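You operate a simulated robot arm through the tools that you are given. There is no shell and no other tool.

The job below is to be done with a simulated robot arm. You get a single attempt, and the scene is never put back.

Task
Grease both dry points until their pins stand out, then shut the selector.

Only the result counts: the job must be done as asked and must still hold three seconds after the hand-in. Knocking over, shifting, dropping, spilling or breaking anything else fails it.

Robot
A 6-joint arm with a two-finger gripper, fixed in place. Base frame: the origin is on the floor under the middle of its stand, x ahead of it, y to its left, z up. Units: cm, degrees, N and s.
With the tool pointing down near the work surface it reaches from about 40 to 68 cm from the base axis. Its first joint turns from -66.0 to 66.0 degrees. Payload 2.45 kg.
The TCP is the grasp point between the finger pads, 3 cm short of the fingertips. In the tool frame z runs along the fingers and y along their closing line. The gripper opens to 10.6 cm; its body begins 7.9 cm behind the TCP.
Orientation is told as [roll, pitch, yaw] about the base's x, y, z axes, in that order, counted from this pose: with the fingers straight down and closing along the base's y, the tool's x points along the base's -x, its y along +y and its z along -z.

Tools
- The arm moves only by the tool drive_tool. Its argument "plan" is a list of rows, each a list of 7 numbers: the turn, a rotation vector about the tool's x, y, z in degrees, then the shift along the tool's x, y, z in cm, then the finger opening in cm, from 0 to 10.6. In form: [[wx, wy, wz, x, y, z, grip], ...]. A call has 1 to 20 rows; each row is the pose to reach, as a shift and turn from the pose commanded when the call began, along the tool's axes at that moment. Each row takes 0.2 s and may step no farther than 5 cm and 8.6 degrees from the row before; otherwise, or with a gripper value out of range, the whole call is refused. A pose out of reach is approached as far as the arm can. The call stops where the force on the tool passes 40 N (or 10 N more than at its start, if that is more) or the arm is blocked; 0.2 s more then pass. Each finger travels about 15.3 cm/s and halts on what it meets, pressing with about 42 N; the grip force reading is that of the motor and also rises with nothing between the fingers. The clock runs only during rows and for 0.2 s after the last one: add rows that repeat a pose to give the fingers time. The reply holds the time, the measured pose of the TCP, the force on the tool along the base axes, the opening and the grip force, in the units named above and with some noise, with the torque about the TCP (base axes, N m) and any sound that the robot's microphone picked up.
- Cameras (640 x 400 px; columns grow to the right, rows downward): "scene" is fixed at [5.54, 46.5, 136.32]; the picture's right is [-0.26, -0.97, 0.00], its down [-0.89, 0.24, -0.40] and it looks along [0.38, -0.10, -0.92] (base axes); focal length 280 px, centre (320, 200). "wrist" rides on the gripper at [7.6, -0.2, -10.6] in the tool frame; the picture's right is [0.02, 1.00, 0.00], its down [-0.78, 0.02, -0.62] and it looks along [-0.62, 0.01, 0.78] (tool axes); focal length 247 px, centre (320, 200). There is no depth. A picture from a camera that has moved, and an enlarged one, comes with that camera's place and axes in the base frame and with its lens.
- capture(camera): a new picture of that camera. The clock stands still meanwhile.
- zoom(camera, box): a new picture of the part [left, top, right, bottom] of that camera's present view, enlarged. The clock stands still meanwhile.
- job_done(): hands the job in; it is judged then, once.

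Places have to be worked out from the pictures, the camera data and where the tool is seen. Open the gripper and draw the arm clear of the work before you hand the job in, unless the task says otherwise.

The tools are called after "Emit:" as a command line: name --pt "numbers of a row" for each row, then --argument value for the rest, lists and objects as JSON in quotes. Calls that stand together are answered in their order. drive_tool: Moves the arm, as the interface text tells. Its arguments: {"type":"object","properties":{"plan":{"type":"array","items":{"type":"array","items":{"type":"number"}}}},"required":["plan"]} The other tools are called the same way: capture (camera) takes a picture; zoom (camera, box) takes an enlarged picture of a part of a camera's view; job_done () hands the job in.

At the start:

```text
clock: 0.0
tcp_pos: [32.5, 1.67, 97.14]
tcp_rot: [0.0, -0.1, 0.0]
force: [1.3, -1.9, 0.6]
torque: [0.0, 0.01, 0.0]
width: 10.61
gripper_force: 0.0
```

scene: 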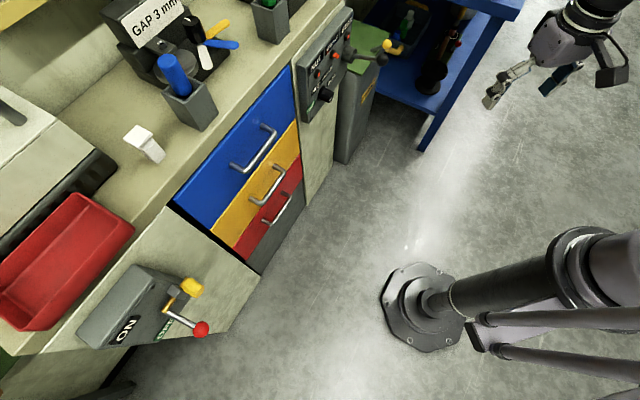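
wrist: 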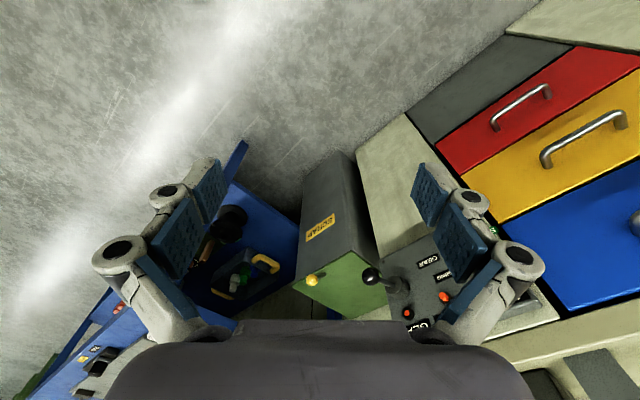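

I start by inspecting the scene with enlarged views to find the grease gun, the grease points and the selector.

Emit:
zoom --camera "scene" --box '[280, 0, 480, 125]'

Emit:
zoom --camera "scene" --box '[60, 240, 260, 365]'

Emit:
zoom --camera "scene" --box '[90, 0, 290, 125]'

Emit:
zoom --camera "wrist" --box '[80, 200, 240, 400]'

Emit:
zoom --camera "wrist" --box '[280, 200, 480, 325]'

```text
3.20 times, centred on (380, 62) of scene
camera zoom: at [5.54, 46.5, 136.32], right [-0.26, -0.97, 0.0], down [-0.89, 0.24, -0.4], along [0.38, -0.1, -0.92], focal length 896 px, centre (128, 640)
```

zoom: 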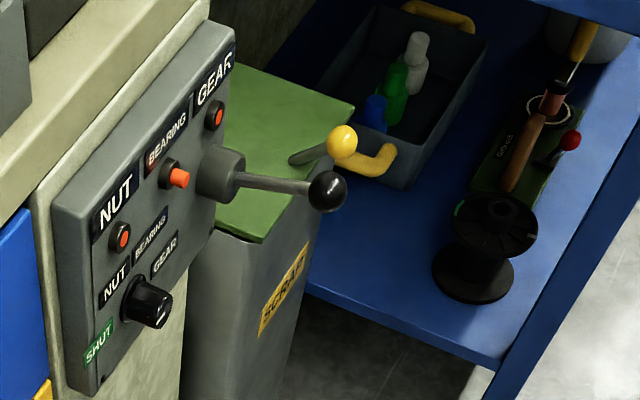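

```text
3.20 times, centred on (160, 302) of scene
camera zoom: at [5.54, 46.5, 136.32], right [-0.26, -0.97, 0.0], down [-0.89, 0.24, -0.4], along [0.38, -0.1, -0.92], focal length 896 px, centre (832, -128)
```

zoom: 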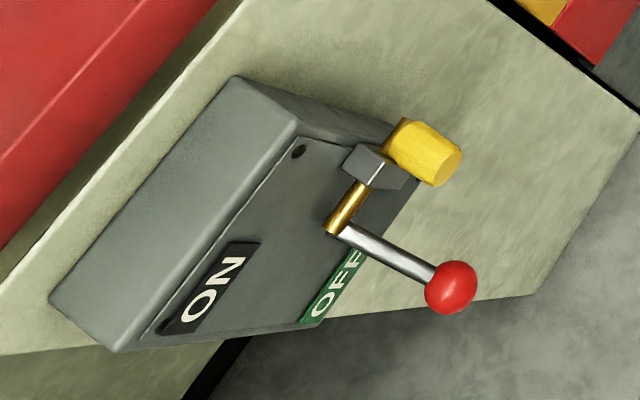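

```text
3.20 times, centred on (190, 62) of scene
camera zoom: at [5.54, 46.5, 136.32], right [-0.26, -0.97, 0.0], down [-0.89, 0.24, -0.4], along [0.38, -0.1, -0.92], focal length 896 px, centre (736, 640)
```

zoom: 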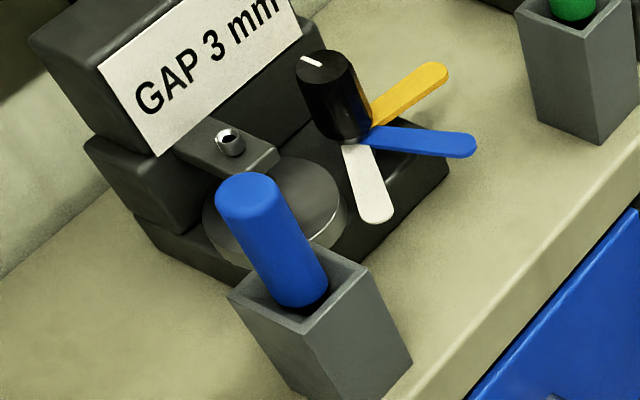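

```text
2.00 times, centred on (160, 300) of wrist
camera zoom: at [24.92, 1.43, 107.65], right [-0.02, 1.0, 0.0], down [0.78, 0.02, 0.62], along [0.62, 0.01, -0.78], focal length 494 px, centre (640, 0)
```

zoom: 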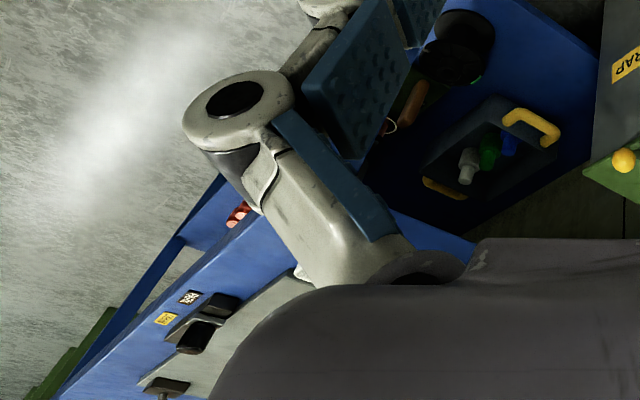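

```text
3.20 times, centred on (380, 262) of wrist
camera zoom: at [24.92, 1.43, 107.65], right [-0.02, 1.0, 0.0], down [0.78, 0.02, 0.62], along [0.62, 0.01, -0.78], focal length 790 px, centre (128, 0)
```

zoom: 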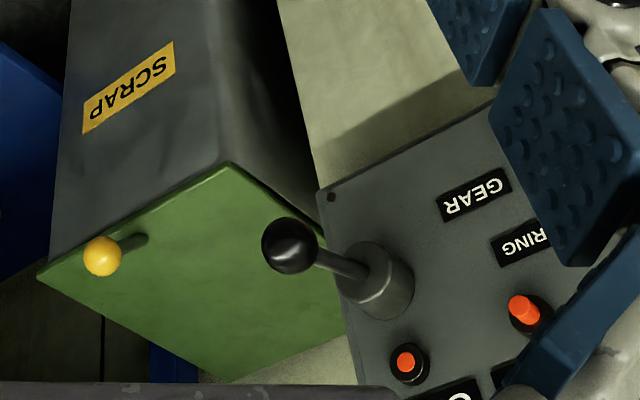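

The panel shows NUT, BEARING and GEAR points. Bearing's pin seems to stand out, while NUT and GEAR look dry. There is a lever with a black ball near (66, 12, 79) and a selector knob below the pins. I turn the wrist towards the panel for a closer look, keeping well clear of everything.

Emit:
drive_tool --pt "0 0 -8 0 -2 -0.5 10.6" --pt "0 0 -16 0 -4 -1 10.6" --pt "0 0 -24 0 -6 -1.5 10.6" --pt "0 0 -32 0 -8 -2 10.6" --pt "0 0 -40 0 -10 -2.5 10.6" --pt "0 0 -45 0 -11 -3 10.6" --pt "0 0 -45 0 -11 -3 10.6"

```text
clock: 1.6
tcp_pos: [32.59, -9.4, 100.08]
tcp_rot: [-0.1, -0.2, 45.0]
force: [-0.4, 0.6, -0.4]
torque: [-0.02, 0.01, -0.02]
width: 10.6
gripper_force: 0.1
```

The tool now has a yaw of 45°. I pitch the fingers up by 24° so the wrist camera looks at the panel.

Emit:
drive_tool --pt "0 -8 0 0 0 0 10.6" --pt "0 -16 0 0 0 0 10.6" --pt "0 -24 0 0 0 0 10.6" --pt "0 -24 0 0 0 0 10.6"

Emit:
capture --camera "wrist"

```text
clock: 2.6
tcp_pos: [32.67, -9.34, 100.05]
tcp_rot: [-0.2, -24.2, 45.0]
force: [0.1, 0.9, -0.6]
torque: [-0.02, 0.0, 0.01]
width: 10.59
gripper_force: 0.1
```

```text
taken
camera wrist: at [24.67, -17.52, 106.62], right [-0.72, 0.69, -0.01], down [0.31, 0.34, 0.89], along [0.62, 0.64, -0.46], focal length 247 px, centre (320, 200)
```

wrist: 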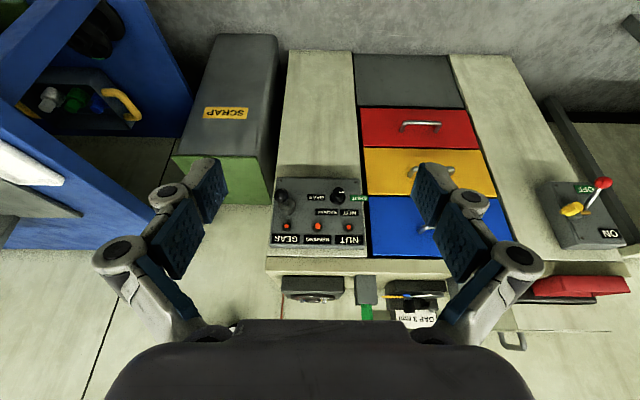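

The view is nearly square on the panel, though upside down. I zoom in on it.

Emit:
zoom --camera "wrist" --box '[255, 165, 385, 265]'

Emit:
zoom --camera "scene" --box '[290, 10, 400, 130]'

```text
4.00 times, centred on (320, 215) of wrist
camera zoom: at [24.67, -17.52, 106.62], right [-0.72, 0.69, -0.01], down [0.31, 0.34, 0.89], along [0.62, 0.64, -0.46], focal length 988 px, centre (320, 140)
```

zoom: 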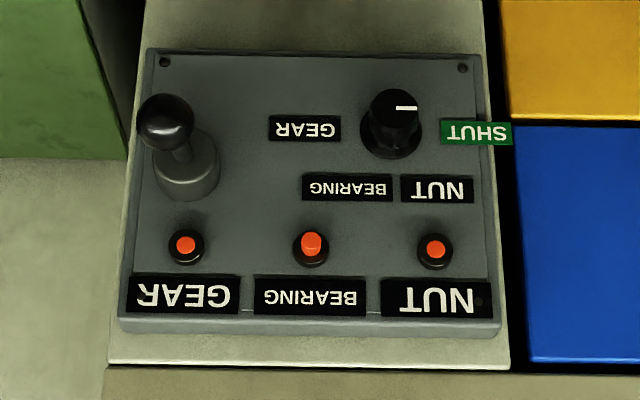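

```text
3.33 times, centred on (345, 70) of scene
camera zoom: at [5.54, 46.5, 136.32], right [-0.26, -0.97, 0.0], down [-0.89, 0.24, -0.4], along [0.38, -0.1, -0.92], focal length 934 px, centre (237, 633)
```

zoom: 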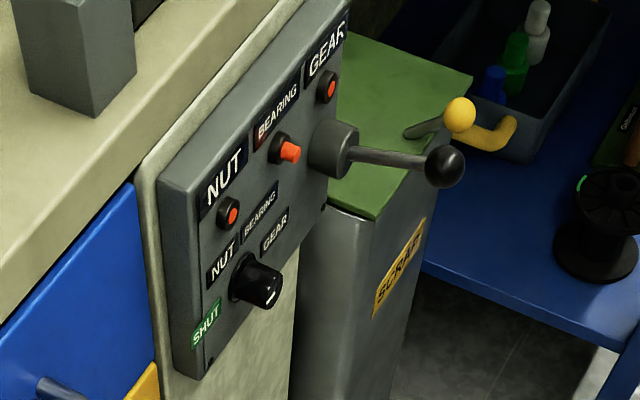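

I place the NUT pin near (62, 31.8, 82.8), BEARING near (67.3, 25.5, 82.6), standing out about 0.8 cm, and GEAR near (73.9, 20.4, 82.5). The knob face is near (62.3, 28.5, 73.4) and the lever ball near (66.1, 12.2, 79.4); the panel normal has a yaw of about 46°. I bring the tool to horizontal in the free space in front of the panel.

Emit:
drive_tool --pt "0 -8.2 0 -2.0 0.17 3.4 8" --pt "0 -16.4 0 -4.0 0.35 6.8 8" --pt "0 -24.6 0 -6.1 0.52 10.2 8" --pt "0 -32.8 0 -8.1 0.7 13.5 8" --pt "0 -41.0 0 -10.2 0.87 16.9 8" --pt "0 -49.2 0 -12.2 1.05 20.3 8" --pt "0 -57.4 0 -14.3 1.2 23.7 8" --pt "0 -65.6 0 -16.3 1.4 27.1 8" --pt "0 -65.6 0 -16.3 1.4 27.1 8"

Emit:
capture --camera "wrist"

Emit:
capture --camera "scene"

```text
clock: 4.6
tcp_pos: [61.23, 7.79, 86.22]
tcp_rot: [-19.3, -89.7, 64.2]
force: [0.2, 0.4, 0.2]
torque: [0.01, -0.04, -0.02]
width: 8.0
gripper_force: 0.0
out of reach, approached as far as the arm can: row 4, 5, 6, 7, 8, 9
```

```text
taken
camera wrist: at [53.77, 0.06, 78.54], right [-0.71, 0.71, -0.02], down [-0.45, -0.42, 0.79], along [0.55, 0.57, 0.62], focal length 247 px, centre (320, 200)
```

wrist: 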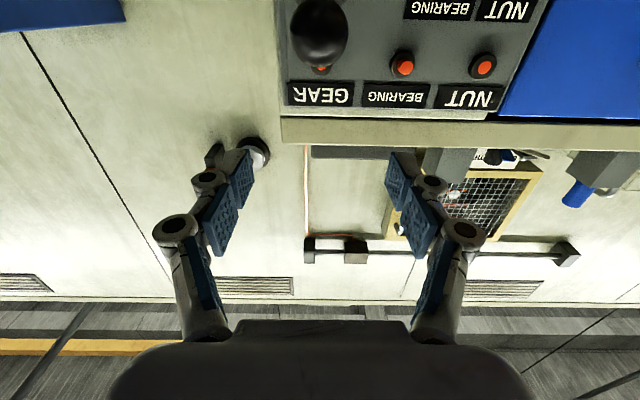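

```text
taken
```

scene: 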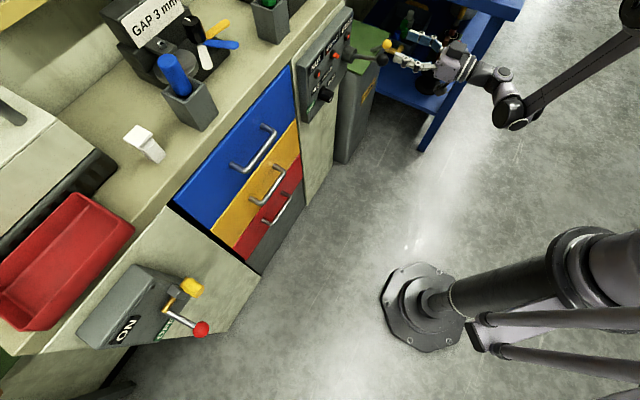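

The horizontal pose that close in was beyond the arm, so it stopped at (61.2, 7.8, 86.2), clear above the lever ball. I send a null row to learn whether the commanded pose is the reached one.

Emit:
drive_tool --pt "0 0 0 0 0 0 8"

```text
clock: 5.0
tcp_pos: [61.18, 7.83, 86.16]
tcp_rot: [-15.3, -89.7, 60.3]
force: [-0.3, -0.5, 0.5]
torque: [0.0, -0.03, 0.04]
width: 7.99
gripper_force: 0.1
```

The commanded pose follows the reached one. I slide the tool sideways towards the knob's column at this height, watching the reach.

Emit:
drive_tool --pt "0 0 0 0 3.5 0 8" --pt "0 0 0 0 7 0.5 8" --pt "0 0 0 0 10.5 1 8" --pt "0 0 0 0 13.8 1.5 8" --pt "0 0 0 0 13.8 1.5 8"

```text
clock: 6.2
tcp_pos: [60.12, 18.31, 90.45]
tcp_rot: [-13.8, -89.6, 58.7]
force: [0.0, -0.9, -0.8]
torque: [0.02, 0.05, -0.01]
width: 8.0
gripper_force: 0.1
out of reach, approached as far as the arm can: row 1, 2, 3, 4, 5
```

This fits a minimum shoulder-to-wrist distance for the horizontal tool, so poses nearer the panel should be reachable. I lower towards a pose about 5 cm in front of the knob.

Emit:
drive_tool --pt "0 0 0 3.5 1.9 1.2 8" --pt "0 0 0 7.0 3.8 2.4 8" --pt "0 0 0 10.5 5.7 3.6 8" --pt "0 0 0 10.5 5.7 3.6 8"

Emit:
capture --camera "wrist"

```text
clock: 7.2
tcp_pos: [62.6, 25.55, 80.25]
tcp_rot: [-15.2, -89.6, 60.3]
force: [0.2, 0.5, -0.6]
torque: [0.02, -0.01, -0.01]
width: 8.01
gripper_force: 0.0
out of reach, approached as far as the arm can: row 1, 2, 3, 4
```

```text
taken
camera wrist: at [54.98, 17.78, 72.62], right [-0.71, 0.71, -0.02], down [-0.45, -0.42, 0.79], along [0.55, 0.57, 0.62], focal length 247 px, centre (320, 200)
```

wrist: 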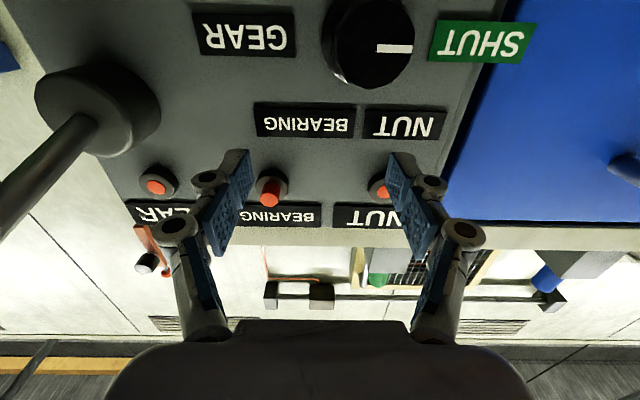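

The reach limit pushed the tool farther in than commanded; the fingertips are close to the pins but the force is near zero. I look at the arm from the scene camera before tilting the fingers downward.

Emit:
capture --camera "scene"

Emit:
zoom --camera "scene" --box '[280, 0, 480, 125]'

```text
taken
```

scene: 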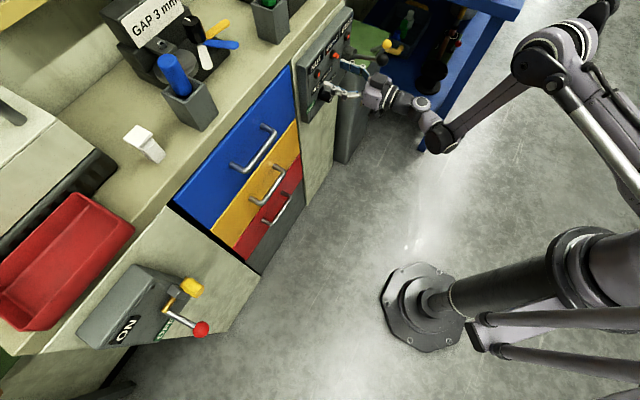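

```text
3.20 times, centred on (380, 62) of scene
camera zoom: at [5.54, 46.5, 136.32], right [-0.26, -0.97, 0.0], down [-0.89, 0.24, -0.4], along [0.38, -0.1, -0.92], focal length 896 px, centre (128, 640)
```

zoom: 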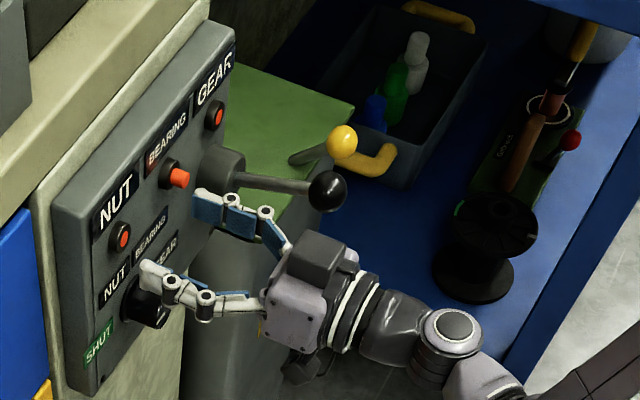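

The wrist-pitch limit explains it: at this height a fully horizontal tool needs more reach, so I will work with the fingers tilted 10–20° down. First I zoom in to refine the knob position.

Emit:
zoom --camera "wrist" --box '[280, 0, 440, 100]'

Emit:
zoom --camera "wrist" --box '[120, 120, 440, 240]'

```text
4.00 times, centred on (360, 50) of wrist
camera zoom: at [54.98, 17.78, 72.62], right [-0.71, 0.71, -0.02], down [-0.45, -0.42, 0.79], along [0.55, 0.57, 0.62], focal length 988 px, centre (160, 800)
```

zoom: 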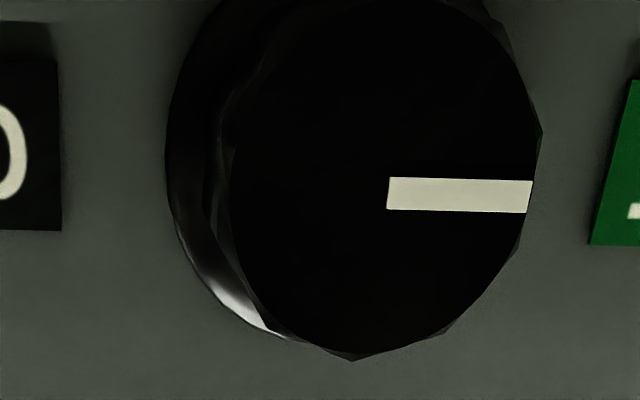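

```text
2.00 times, centred on (280, 180) of wrist
camera zoom: at [54.98, 17.78, 72.62], right [-0.71, 0.71, -0.02], down [-0.45, -0.42, 0.79], along [0.55, 0.57, 0.62], focal length 494 px, centre (400, 240)
```

zoom: 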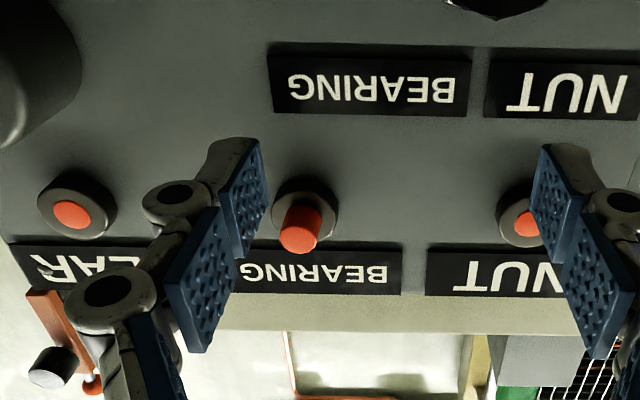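

The knob face centre is near (62.2, 28.6, 73.9), its diameter is about 3.5 cm and the pointer is at SHUT. I tilt the fingers 15° downward, back away and centre in front of the knob.

Emit:
drive_tool --pt "0 4 0 0 0 -1.2 8" --pt "0 8 0 1 0.8 -2.4 8" --pt "-0.5 12 0 3.5 1.6 -3.5 8" --pt "-1 15 0 5.95 2.4 -3.5 8" --pt "-1 15 0 5.95 2.4 -3.5 8"

Emit:
capture --camera "wrist"

Emit:
zoom --camera "scene" --box '[280, 0, 480, 125]'

```text
clock: 8.4
tcp_pos: [61.59, 25.43, 74.67]
tcp_rot: [0.2, -74.5, 45.8]
force: [0.3, -0.6, -0.3]
torque: [0.0, 0.0, -0.01]
width: 7.96
gripper_force: 0.1
out of reach, approached as far as the arm can: row 1, 2, 3, 4, 5
```

```text
taken
camera wrist: at [53.05, 16.39, 70.18], right [-0.72, 0.69, -0.02], down [-0.28, -0.27, 0.92], along [0.63, 0.67, 0.39], focal length 247 px, centre (320, 200)
```

wrist: 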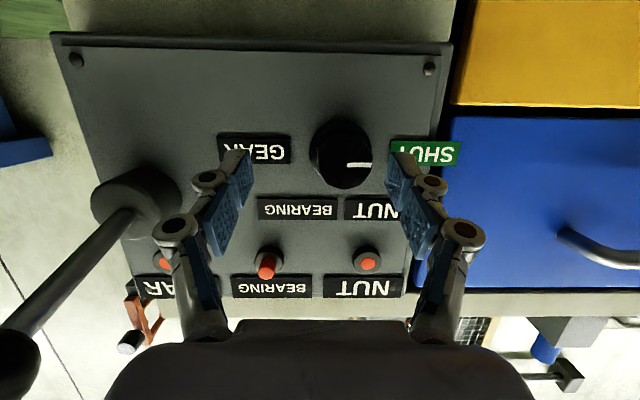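

```text
3.20 times, centred on (380, 62) of scene
camera zoom: at [5.54, 46.5, 136.32], right [-0.26, -0.97, 0.0], down [-0.89, 0.24, -0.4], along [0.38, -0.1, -0.92], focal length 896 px, centre (128, 640)
```

zoom: 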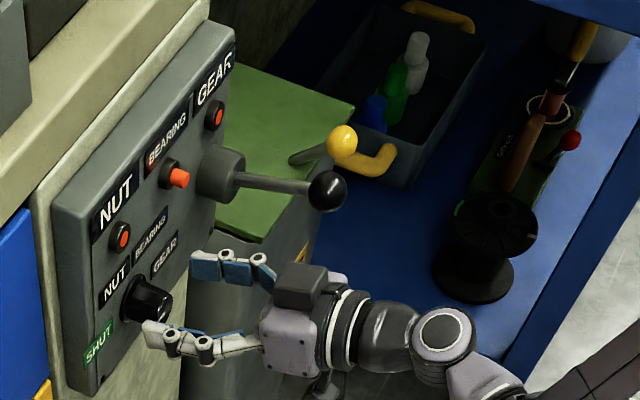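

The data now fit an elbow-fold limit, i.e. a minimum shoulder-to-wrist distance, so a slight left yaw with a small tilt gives the margin I need at the knob. I roll the hand −30°, yaw it a little left and centre on the knob with the fingers wide.

Emit:
drive_tool --pt "-1.3 -0.9 -6.4 0.05 0.3 0.2 9.5" --pt "-2.6 -1.8 -12.8 0.1 0.6 0.4 9.5" --pt "-3.9 -2.7 -19.2 0.15 0.9 0.6 9.5" --pt "-5.2 -3.6 -25.6 0.15 1.2 0.8 9.5" --pt "-6.46 -4.46 -31.95 0.15 1.5 1.0 9.5" --pt "-6.46 -4.46 -31.95 0.15 1.5 1.0 9.5"

Emit:
capture --camera "wrist"

Emit:
zoom --camera "scene" --box '[280, 30, 400, 105]'

```text
clock: 9.8
tcp_pos: [61.03, 26.98, 74.64]
tcp_rot: [-65.6, -57.3, 122.7]
force: [-0.1, -0.5, 0.2]
torque: [0.03, 0.02, 0.02]
width: 9.5
gripper_force: 0.1
```

```text
taken
camera wrist: at [57.13, 15.07, 70.63], right [-0.75, 0.41, -0.51], down [-0.6, -0.12, 0.79], along [0.26, 0.9, 0.34], focal length 247 px, centre (320, 200)
```

wrist: 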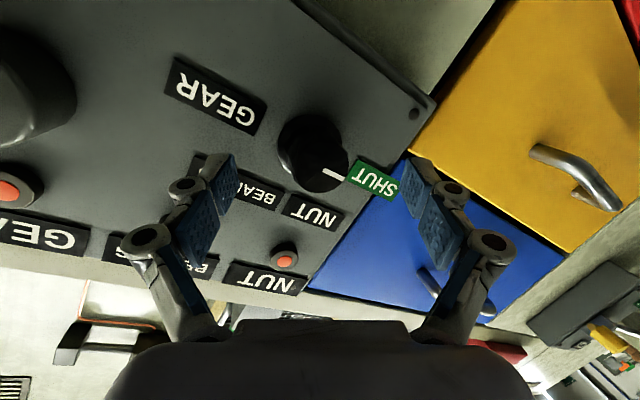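

```text
5.33 times, centred on (340, 68) of scene
camera zoom: at [5.54, 46.5, 136.32], right [-0.26, -0.97, 0.0], down [-0.89, 0.24, -0.4], along [0.38, -0.1, -0.92], focal length 1494 px, centre (213, 907)
```

zoom: 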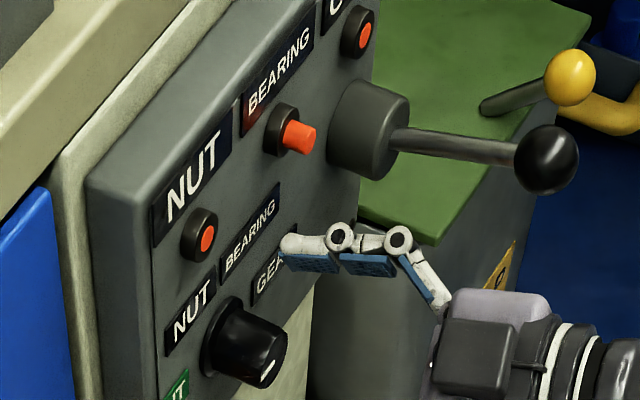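

The tool axis passes right through the knob face centre. I move 1.1 cm straight in and close on the knob.

Emit:
drive_tool --pt "0 0 0 -0.135 -0.24 1.034 9.5" --pt "0 0 0 -0.135 -0.24 1.034 9.5" --pt "0 0 0 -0.135 -0.24 1.034 6" --pt "0 0 0 -0.135 -0.24 1.034 3" --pt "0 0 0 -0.135 -0.24 1.034 3" --pt "0 0 0 -0.135 -0.24 1.034 3"

Emit:
capture --camera "wrist"

```text
clock: 11.2
tcp_pos: [61.56, 27.74, 74.84]
tcp_rot: [-65.4, -57.4, 122.4]
force: [-25.5, -21.7, -8.6]
torque: [0.05, 0.06, -0.96]
width: 4.01
gripper_force: 45.2
out of reach, approached as far as the arm can: row 1, 2, 3, 4, 5, 6
```

```text
taken
camera wrist: at [57.71, 15.73, 70.82], right [-0.76, 0.41, -0.51], down [-0.6, -0.12, 0.79], along [0.26, 0.9, 0.34], focal length 247 px, centre (320, 200)
```

wrist: 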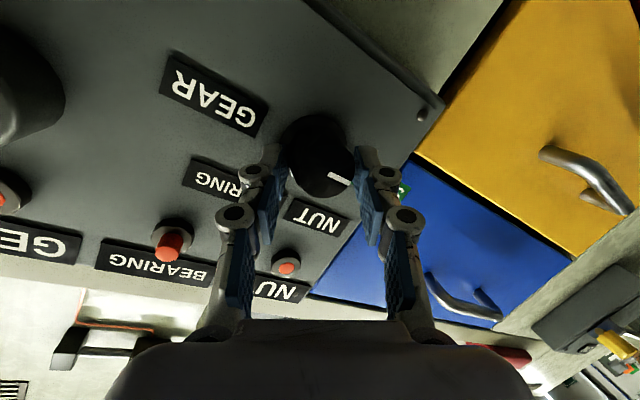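

The fingers closed at 4.0 cm but there is about 34 N pushing the tool outward. I open slightly to see whether that comes from the grip or from touching the panel.

Emit:
drive_tool --pt "0 0 0 0 0 0 6" --pt "0 0 0 0 0 0 6"

Emit:
zoom --camera "wrist" --box '[220, 90, 460, 240]'

Emit:
zoom --camera "scene" --box '[280, 30, 400, 105]'

```text
clock: 11.8
tcp_pos: [61.64, 27.85, 74.92]
tcp_rot: [-65.6, -57.5, 122.6]
force: [-2.2, 0.5, 0.3]
torque: [-0.01, -0.04, 0.02]
width: 6.04
gripper_force: 0.0
```

```text
2.67 times, centred on (340, 165) of wrist
camera zoom: at [57.79, 15.89, 70.87], right [-0.76, 0.41, -0.51], down [-0.6, -0.12, 0.79], along [0.26, 0.9, 0.34], focal length 659 px, centre (267, 293)
```

zoom: 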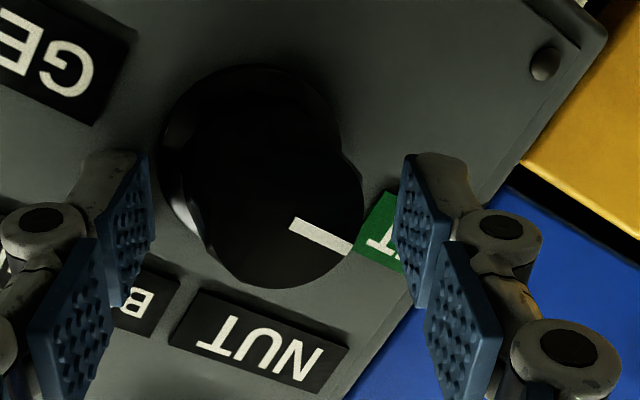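

```text
5.33 times, centred on (340, 68) of scene
camera zoom: at [5.54, 46.5, 136.32], right [-0.26, -0.97, 0.0], down [-0.89, 0.24, -0.4], along [0.38, -0.1, -0.92], focal length 1494 px, centre (213, 907)
```

zoom: 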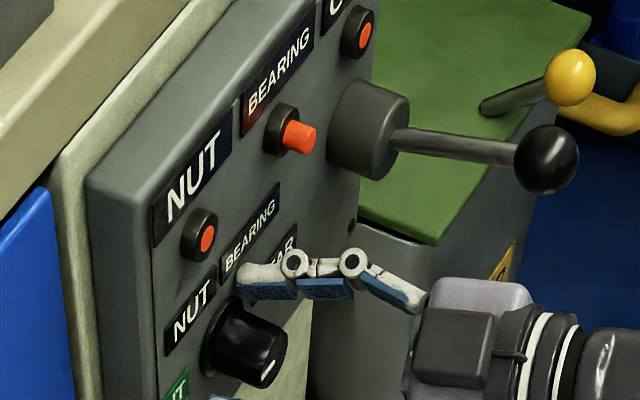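

Opening released the force, so the skewed pads were wedging against the knob's skirt. I open wide, back off slightly, recentre, and roll +60° so that the pads close square to the knob axis.

Emit:
drive_tool --pt "0 0 0 0.15 0.25 -0.3 9" --pt "0 0 0 0.33 0.57 -0.58 9" --pt "0 0 7.5 0.33 0.57 -0.58 9" --pt "0 0 15 0.33 0.57 -0.58 9" --pt "0 0 22.5 0.33 0.57 -0.58 9" --pt "0 0 30 0.33 0.57 -0.58 9" --pt "0 0 37.5 0.33 0.57 -0.58 9" --pt "0 0 45 0.33 0.57 -0.58 9" --pt "0 0 52.5 0.33 0.57 -0.58 9" --pt "0 0 60 0.33 0.57 -0.58 9" --pt "0 0 60 0.33 0.57 -0.58 9"

Emit:
capture --camera "wrist"

Emit:
zoom --camera "scene" --box '[280, 30, 400, 105]'

```text
clock: 14.2
tcp_pos: [60.96, 27.36, 74.86]
tcp_rot: [65.6, -57.6, -15.4]
force: [0.6, 0.2, 0.1]
torque: [0.0, 0.01, -0.01]
width: 9.01
gripper_force: 0.0
```

```text
taken
camera wrist: at [50.89, 19.96, 70.46], right [-0.64, 0.61, 0.47], down [0.03, -0.59, 0.81], along [0.77, 0.53, 0.36], focal length 247 px, centre (320, 200)
```

wrist: 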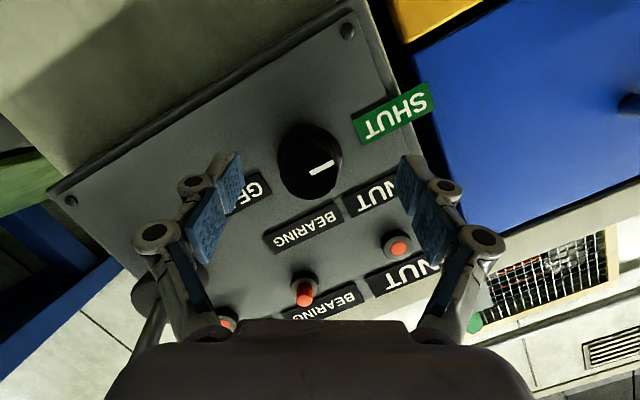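

```text
5.33 times, centred on (340, 68) of scene
camera zoom: at [5.54, 46.5, 136.32], right [-0.26, -0.97, 0.0], down [-0.89, 0.24, -0.4], along [0.38, -0.1, -0.92], focal length 1494 px, centre (213, 907)
```

zoom: 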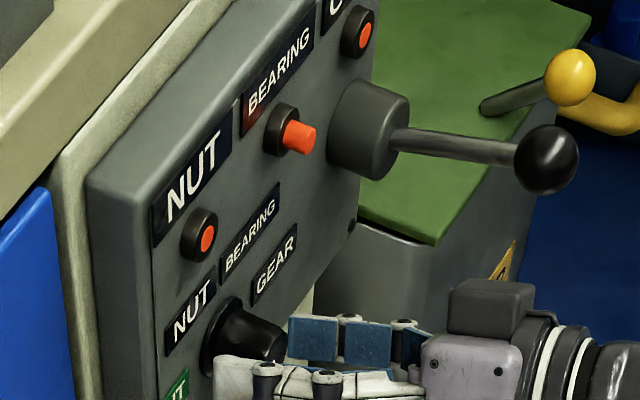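

I check the centring of the knob relative to the finger midline in this roll.

Emit:
zoom --camera "wrist" --box '[240, 110, 400, 210]'

```text
4.00 times, centred on (320, 160) of wrist
camera zoom: at [50.89, 19.96, 70.46], right [-0.64, 0.61, 0.47], down [0.03, -0.59, 0.81], along [0.77, 0.53, 0.36], focal length 988 px, centre (320, 360)
```

zoom: 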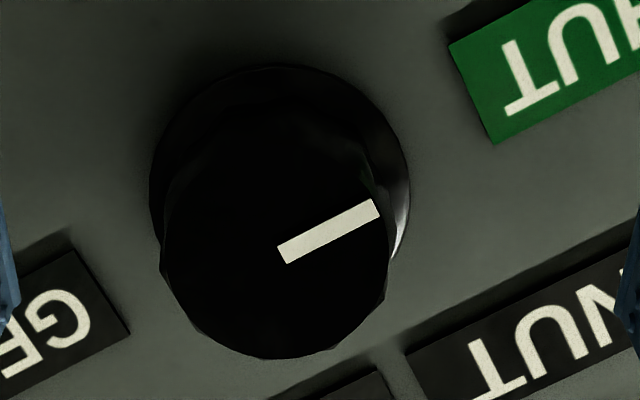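

Two-view triangulation puts the knob face at (61.6, 27.6, 73.8), about 1 cm nearer than I thought; the tips had caught the flared skirt. I recentre by (0.28, −0.73, 0.07) in the tool frame and close on the knob body.

Emit:
drive_tool --pt "0 0 0 0.28 -0.73 0.07 9" --pt "0 0 0 0.28 -0.73 0.07 9" --pt "0 0 0 0.28 -0.73 0.07 6" --pt "0 0 0 0.28 -0.73 0.07 4" --pt "0 0 0 0.28 -0.73 0.07 2.5" --pt "0 0 0 0.28 -0.73 0.07 2.5"

Emit:
zoom --camera "wrist" --box '[200, 90, 440, 240]'

```text
clock: 15.6
tcp_pos: [61.28, 26.83, 74.7]
tcp_rot: [65.2, -57.8, -15.3]
force: [10.7, -8.0, -16.5]
torque: [-0.46, 0.34, -0.45]
width: 3.52
gripper_force: 44.9
out of reach, approached as far as the arm can: row 1, 2, 3, 4, 5, 6
```

```text
2.67 times, centred on (320, 165) of wrist
camera zoom: at [51.22, 19.41, 70.4], right [-0.64, 0.61, 0.47], down [0.03, -0.59, 0.81], along [0.77, 0.53, 0.36], focal length 659 px, centre (320, 293)
```

zoom: 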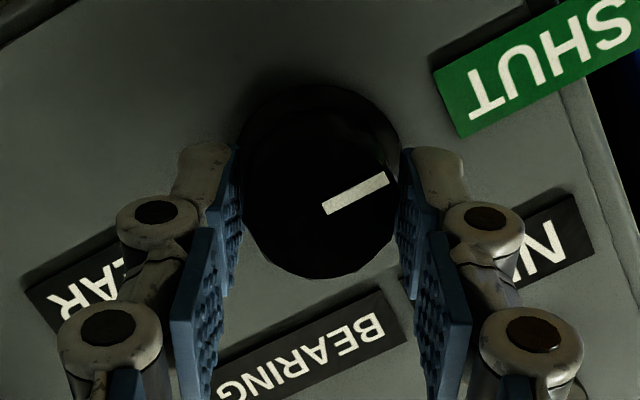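

The grip holds the knob at 3.5 cm, but the arm cannot go quite as low as I want in this pose, leaving about 20 N sideways. I look at the arm's posture to understand the limit.

Emit:
capture --camera "scene"

Emit:
zoom --camera "scene" --box '[320, 0, 640, 200]'

```text
taken
```

scene: 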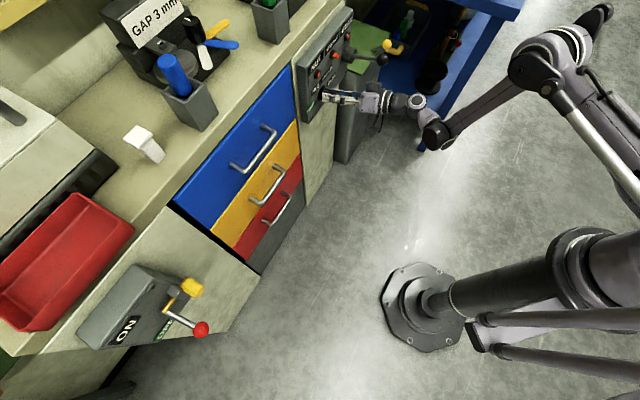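

```text
2.00 times, centred on (480, 100) of scene
camera zoom: at [5.6, 46.5, 136.32], right [-0.26, -0.97, 0.0], down [-0.89, 0.24, -0.4], along [0.38, -0.1, -0.92], focal length 560 px, centre (0, 400)
```

zoom: 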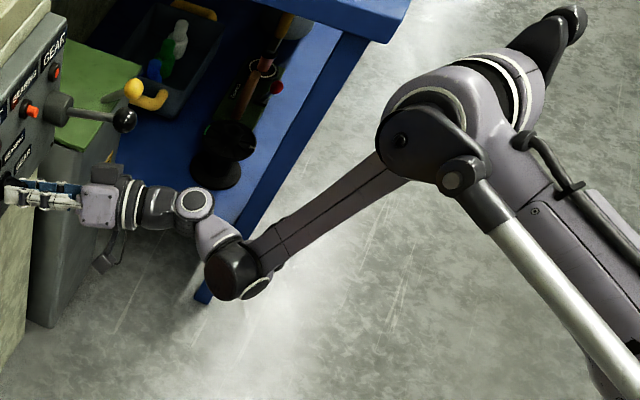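

The wrist is limited from going lower because the lower wrist link must stay above some height. A steeper tilt, about 24° straight down with pads closing horizontally, avoids this and still grips the knob squarely. I release and re-pose around the knob.

Emit:
drive_tool --pt "0 0 0 0 0 0 8.5" --pt "0 0 0 0 0 0 8.5" --pt "2.5 2.2 -7.07 0.045 0.065 0.035 8.5" --pt "5.0 4.4 -14.15 0.09 0.13 0.07 8.5" --pt "7.5 6.6 -21.2 0.13 0.2 0.1 8.5" --pt "10.03 8.8 -28.3 0.18 0.26 0.14 8.5" --pt "10.03 8.8 -28.3 0.18 0.26 0.14 8.5"

Emit:
zoom --camera "wrist" --box '[200, 90, 440, 240]'

Emit:
zoom --camera "scene" --box '[280, 30, 400, 105]'

```text
clock: 17.2
tcp_pos: [61.04, 27.34, 74.8]
tcp_rot: [-2.6, -66.3, 48.5]
force: [0.0, 0.0, 0.3]
torque: [0.0, -0.02, -0.02]
width: 8.48
gripper_force: 0.1
```

```text
2.67 times, centred on (320, 165) of wrist
camera zoom: at [52.23, 17.82, 71.93], right [-0.73, 0.69, -0.04], down [-0.2, -0.16, 0.97], along [0.66, 0.71, 0.25], focal length 659 px, centre (320, 293)
```

zoom: 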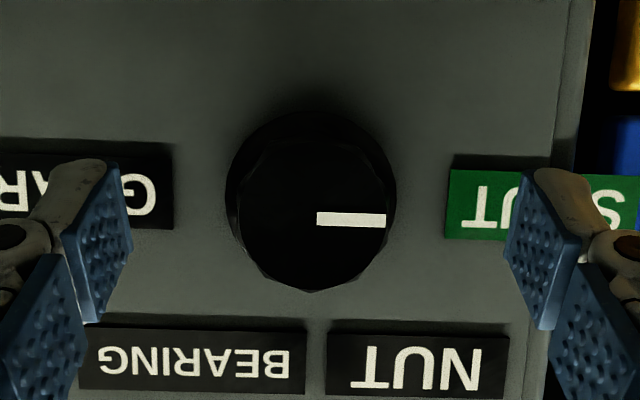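

```text
5.33 times, centred on (340, 68) of scene
camera zoom: at [5.54, 46.5, 136.32], right [-0.26, -0.97, 0.0], down [-0.89, 0.24, -0.4], along [0.38, -0.1, -0.92], focal length 1494 px, centre (213, 907)
```

zoom: 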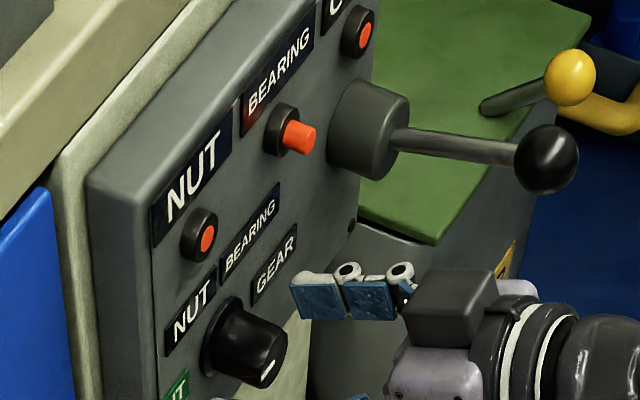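

The pose is reachable now and the knob is centred between the pads. I nudge to the knob axis and close the fingers on it.

Emit:
drive_tool --pt "0 0 0 0.16 -0.2 -0.04 8.5" --pt "0 0 0 0.16 -0.2 -0.04 6" --pt "0 0 0 0.16 -0.2 -0.04 4" --pt "0 0 0 0.16 -0.2 -0.04 2.5" --pt "0 0 0 0.16 -0.2 -0.04 2.5" --pt "0 0 0 0.16 -0.2 -0.04 2.5"

```text
clock: 18.6
tcp_pos: [61.13, 27.14, 74.57]
tcp_rot: [-2.4, -66.3, 48.2]
force: [-4.9, -1.9, -0.3]
torque: [0.03, -0.02, 0.03]
width: 3.5
gripper_force: 45.4
```

The grip is clean now, with a width of 3.5 cm and little side force. I turn 34° clockwise about the knob axis towards NUT.

Emit:
drive_tool --pt "-2.73 0 6.23 0.005 -0.095 0.002 2.5" --pt "-5.47 0 12.46 0.021 -0.188 0.009 2.5" --pt "-8.2 0 18.69 0.046 -0.279 0.02 2.5" --pt "-10.93 0 24.92 0.081 -0.366 0.036 2.5" --pt "-13.67 0 31.14 0.125 -0.447 0.055 2.5" --pt "-13.67 0 31.14 0.125 -0.447 0.055 2.5"

Emit:
zoom --camera "wrist" --box '[200, 90, 440, 240]'

```text
clock: 20.0
tcp_pos: [61.37, 26.93, 74.6]
tcp_rot: [58.5, -50.0, -4.9]
force: [-18.5, 2.5, 7.8]
torque: [0.23, -0.13, 0.41]
width: 3.53
gripper_force: 44.6
```

```text
2.67 times, centred on (320, 165) of wrist
camera zoom: at [51.43, 18.4, 72.05], right [-0.62, 0.58, 0.53], down [0.2, -0.54, 0.82], along [0.76, 0.61, 0.22], focal length 659 px, centre (320, 293)
```

zoom: 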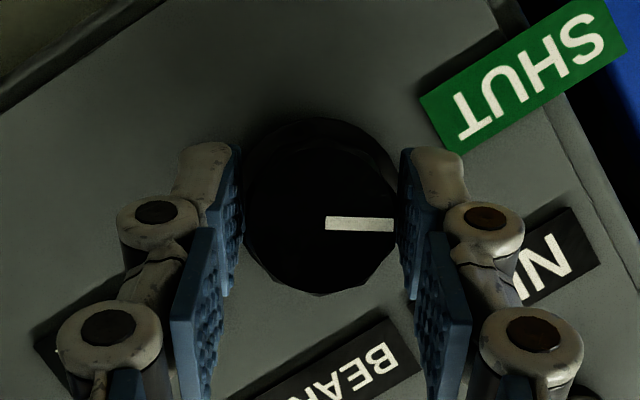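

The pointer turned with the hand and is now about halfway to NUT. I release, rotate back around the knob and regrip.

Emit:
drive_tool --pt "0 0 0 0 0 0 8" --pt "0 0 0 0 0 0 8" --pt "2.73 0 -6.23 0.005 0.095 0.002 8" --pt "5.47 0 -12.46 0.021 0.188 0.009 8" --pt "8.2 0 -18.69 0.046 0.279 0.02 8" --pt "10.93 0 -24.92 0.081 0.366 0.036 8" --pt "13.67 0 -31.14 0.125 0.447 0.055 8" --pt "13.67 0 -31.14 0.125 0.447 0.055 8"

Emit:
zoom --camera "wrist" --box '[200, 90, 440, 240]'

```text
clock: 21.8
tcp_pos: [61.11, 27.11, 74.64]
tcp_rot: [-2.6, -66.4, 48.5]
force: [-0.4, 0.1, 0.4]
torque: [-0.01, -0.02, -0.01]
width: 7.99
gripper_force: 0.1
```

```text
2.67 times, centred on (320, 165) of wrist
camera zoom: at [52.31, 17.61, 71.79], right [-0.73, 0.69, -0.04], down [-0.2, -0.16, 0.97], along [0.66, 0.71, 0.25], focal length 659 px, centre (320, 293)
```

zoom: 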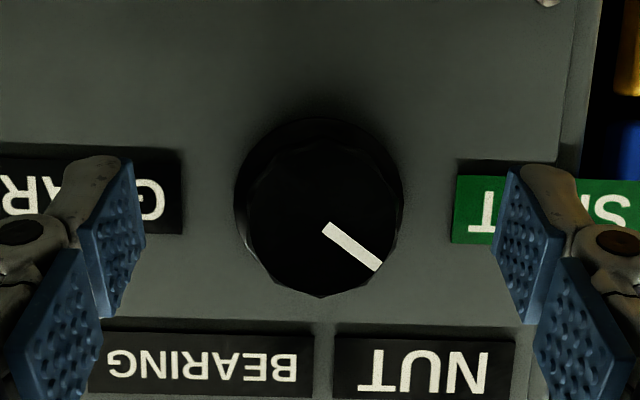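

The pointer is at about 37–39° of the 60° to NUT. I regrip and turn another 23°.

Emit:
drive_tool --pt "0 0 0 0 0 0 6" --pt "0 0 0 0 0 0 4" --pt "0 0 0 0 0 0 2.5" --pt "0 0 0 0 0 0 2.5" --pt "-3.1 0 7.0 0.007 -0.107 0.003 2.5" --pt "-6.2 0 14.1 0.026 -0.213 0.012 2.5" --pt "-9.25 0 21.07 0.06 -0.313 0.026 2.5" --pt "-9.25 0 21.07 0.06 -0.313 0.026 2.5" --pt "-9.25 0 21.07 0.06 -0.313 0.026 6" --pt "-9.25 0 21.07 0.06 -0.313 0.026 8" --pt "-6.2 0 14.1 0.026 -0.213 0.012 8" --pt "-3.1 0 7.0 0.007 -0.107 0.003 8" --pt "0 0 0 0 0 0 8" --pt "0 0 0 0 0 0 8"

Emit:
zoom --camera "wrist" --box '[200, 90, 440, 240]'

```text
clock: 24.8
tcp_pos: [61.1, 27.12, 74.6]
tcp_rot: [-2.5, -66.2, 48.5]
force: [0.2, -0.7, -0.3]
torque: [0.0, -0.01, 0.01]
width: 8.01
gripper_force: 0.2
```

```text
2.67 times, centred on (320, 165) of wrist
camera zoom: at [52.31, 17.58, 71.8], right [-0.73, 0.69, -0.04], down [-0.2, -0.16, 0.97], along [0.66, 0.71, 0.25], focal length 659 px, centre (320, 293)
```

zoom: 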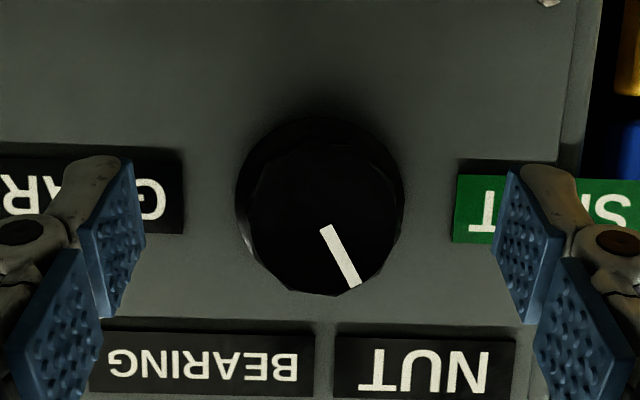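

The pointer stands at about 60°, on NUT. I lift up out of the knob, then back and right to a pose above and in front of the lever ball, tilting the fingers to 45°.

Emit:
drive_tool --pt "0 0 0 -2.01 0 -0.9 8" --pt "0 0 0 -4.02 0 -1.79 8" --pt "0 6 0 -5.74 -3 -5.3 7" --pt "0 12 0 -6.85 -6 -7.98 6" --pt "0 17 0 -7.65 -9.5 -11.07 6" --pt "0 21 0 -6.43 -12 -13.8 6" --pt "0 21 0 -5.37 -14 -14.98 6" --pt "0 21 0 -5.37 -14 -14.98 6"

Emit:
capture --camera "wrist"

Emit:
zoom --camera "scene" --box '[280, 0, 480, 125]'

```text
clock: 26.6
tcp_pos: [63.05, 9.04, 85.93]
tcp_rot: [-1.3, -45.3, 47.0]
force: [-0.4, 0.7, 0.9]
torque: [-0.02, 0.04, -0.02]
width: 5.98
gripper_force: 0.0
```

```text
taken
camera wrist: at [54.07, -0.43, 87.83], right [-0.73, 0.68, -0.03], down [0.05, 0.1, 0.99], along [0.68, 0.72, -0.11], focal length 247 px, centre (320, 200)
```

wrist: 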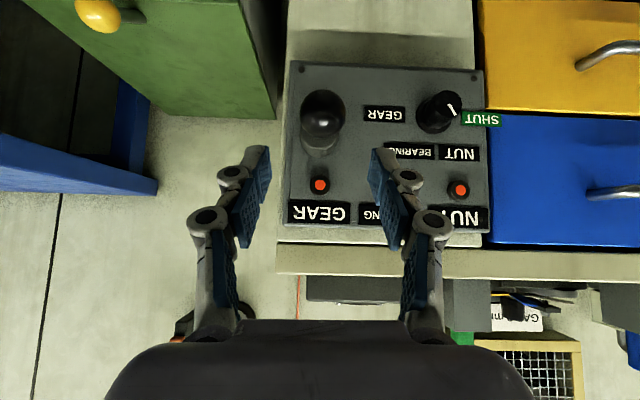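

```text
3.20 times, centred on (380, 62) of scene
camera zoom: at [5.55, 46.5, 136.32], right [-0.26, -0.97, 0.0], down [-0.89, 0.24, -0.4], along [0.38, -0.1, -0.92], focal length 896 px, centre (128, 640)
```

zoom: 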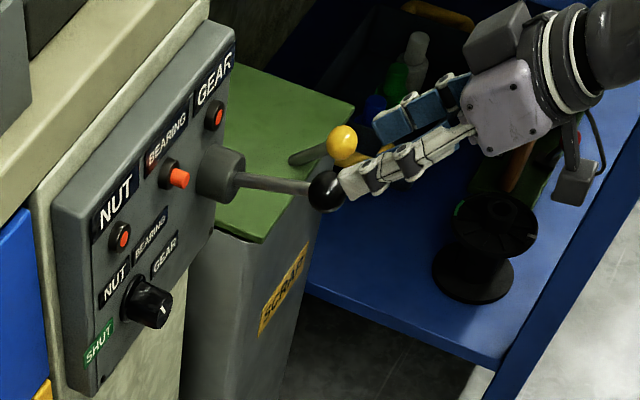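

The ball triangulates to about (65.4, 11.7, 79.7) with a diameter near 3 cm, midway between the fingers laterally. I advance along the tool axis so the ball sits between the pads, then close on it.

Emit:
drive_tool --pt "0 0 0 1.84 0.1 2 6" --pt "0 0 0 1.84 0.1 4.5 6" --pt "0 0 0 1.84 0.1 5.93 6" --pt "0 0 0 1.84 0.1 5.93 6"

Emit:
capture --camera "wrist"

Emit:
zoom --camera "scene" --box '[340, 10, 460, 85]'

```text
clock: 27.6
tcp_pos: [65.05, 11.37, 80.2]
tcp_rot: [-1.3, -45.3, 47.0]
force: [-0.1, -0.2, 0.3]
torque: [0.01, -0.03, -0.02]
width: 6.0
gripper_force: 0.1
```

```text
taken
camera wrist: at [56.13, 1.79, 82.2], right [-0.73, 0.68, -0.03], down [0.05, 0.1, 0.99], along [0.68, 0.72, -0.11], focal length 247 px, centre (320, 200)
```

wrist: 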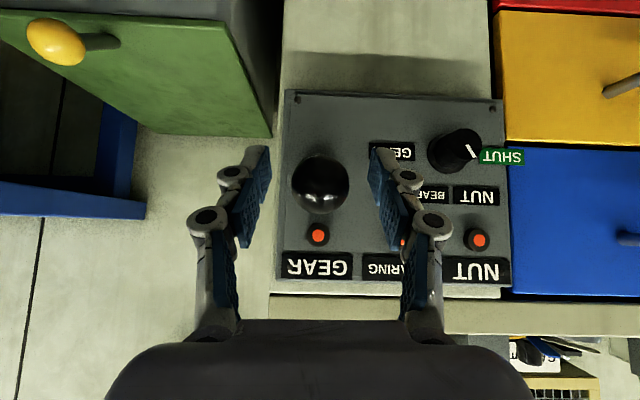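

```text
5.33 times, centred on (400, 48) of scene
camera zoom: at [5.54, 46.5, 136.32], right [-0.26, -0.97, 0.0], down [-0.89, 0.24, -0.4], along [0.38, -0.1, -0.92], focal length 1494 px, centre (-107, 1013)
```

zoom: 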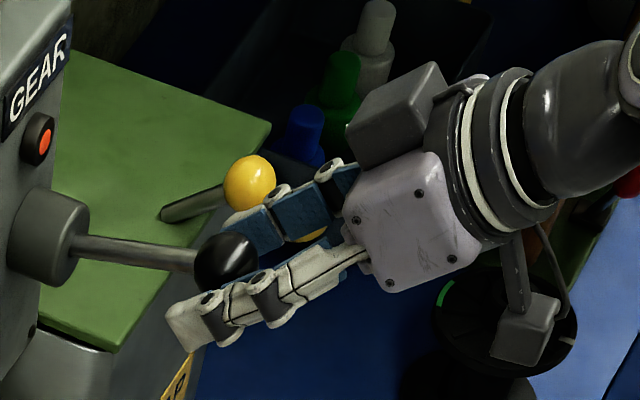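

The ball sits right between the pads on the tool axis. I close on it.

Emit:
drive_tool --pt "0 0 0 0 0 0 4" --pt "0 0 0 0 0 0 2" --pt "0 0 0 0 0 0 2" --pt "0 0 0 0 0 0 2"

```text
clock: 28.6
tcp_pos: [64.98, 11.4, 80.27]
tcp_rot: [-1.5, -45.3, 47.0]
force: [-2.2, 0.1, 0.8]
torque: [-0.06, 0.07, 0.01]
width: 3.17
gripper_force: 44.9
```

The ball is held at a width of 3.2 cm with no side load. I test the lever by moving 1.2 cm down along its expected arc and reading the force.

Emit:
drive_tool --pt "0 0 0 0.5 0 0.36 2" --pt "0 0 0 0.98 0 0.68 2" --pt "0 0 0 0.98 0 0.68 2"

Emit:
zoom --camera "scene" --box '[280, 0, 480, 125]'

```text
clock: 29.4
tcp_pos: [64.97, 11.2, 79.05]
tcp_rot: [-1.3, -45.5, 47.0]
force: [2.2, 7.1, 14.6]
torque: [0.97, -0.93, -0.01]
width: 3.17
gripper_force: 45.1
```

```text
3.20 times, centred on (380, 62) of scene
camera zoom: at [5.52, 46.51, 136.32], right [-0.26, -0.97, 0.0], down [-0.89, 0.24, -0.4], along [0.38, -0.1, -0.92], focal length 896 px, centre (128, 640)
```

zoom: 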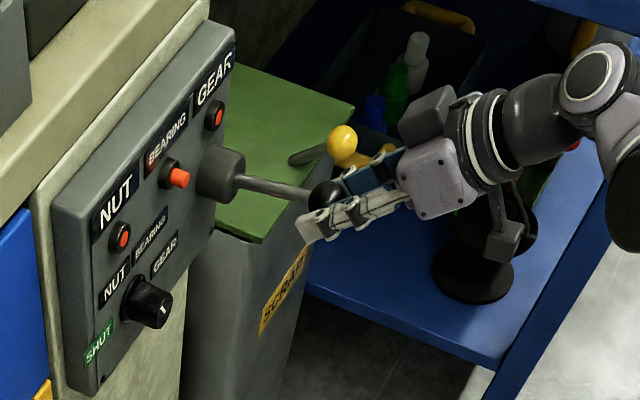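

The lever yields downward with about 15 N of resistance. I continue the stroke along the arc.

Emit:
drive_tool --pt "0 0 0 0.9 0 0.8 2" --pt "0 0 0 1.76 0 1.77 2" --pt "0 0 0 2.49 0 2.84 2" --pt "0 0 0 3.08 0 3.99 2" --pt "0 0 0 3.08 0 3.99 2"

Emit:
zoom --camera "scene" --box '[280, 0, 480, 125]'

Emit:
capture --camera "wrist"

```text
clock: 30.6
tcp_pos: [65.44, 11.67, 74.16]
tcp_rot: [-1.3, -45.3, 47.1]
force: [-5.1, 11.2, 7.9]
torque: [0.16, -0.12, 0.05]
width: 3.37
gripper_force: 45.2
```

```text
3.20 times, centred on (380, 62) of scene
camera zoom: at [5.52, 46.52, 136.32], right [-0.26, -0.97, 0.0], down [-0.89, 0.24, -0.4], along [0.38, -0.1, -0.92], focal length 896 px, centre (128, 640)
```

zoom: 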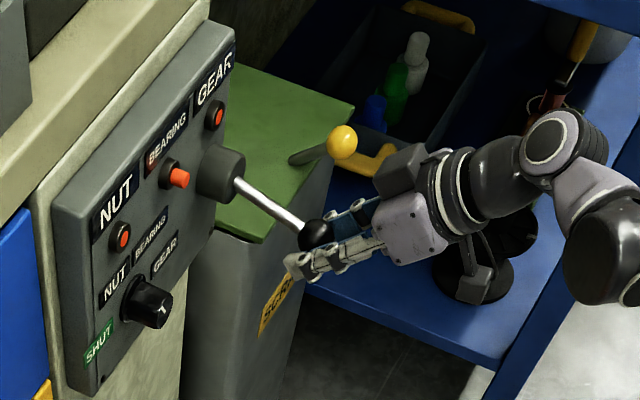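

```text
taken
camera wrist: at [56.51, 2.13, 76.02], right [-0.73, 0.68, -0.03], down [0.05, 0.1, 0.99], along [0.68, 0.73, -0.11], focal length 247 px, centre (320, 200)
```

wrist: 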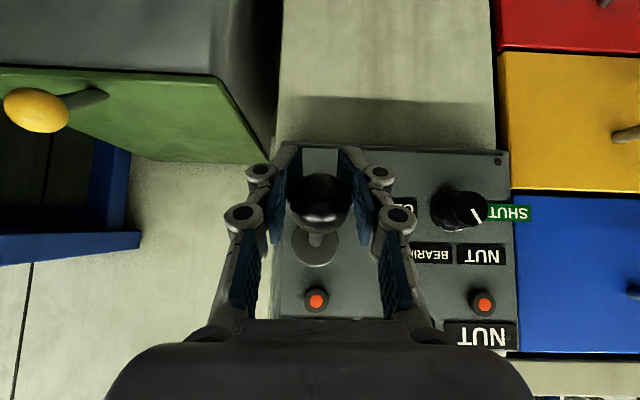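

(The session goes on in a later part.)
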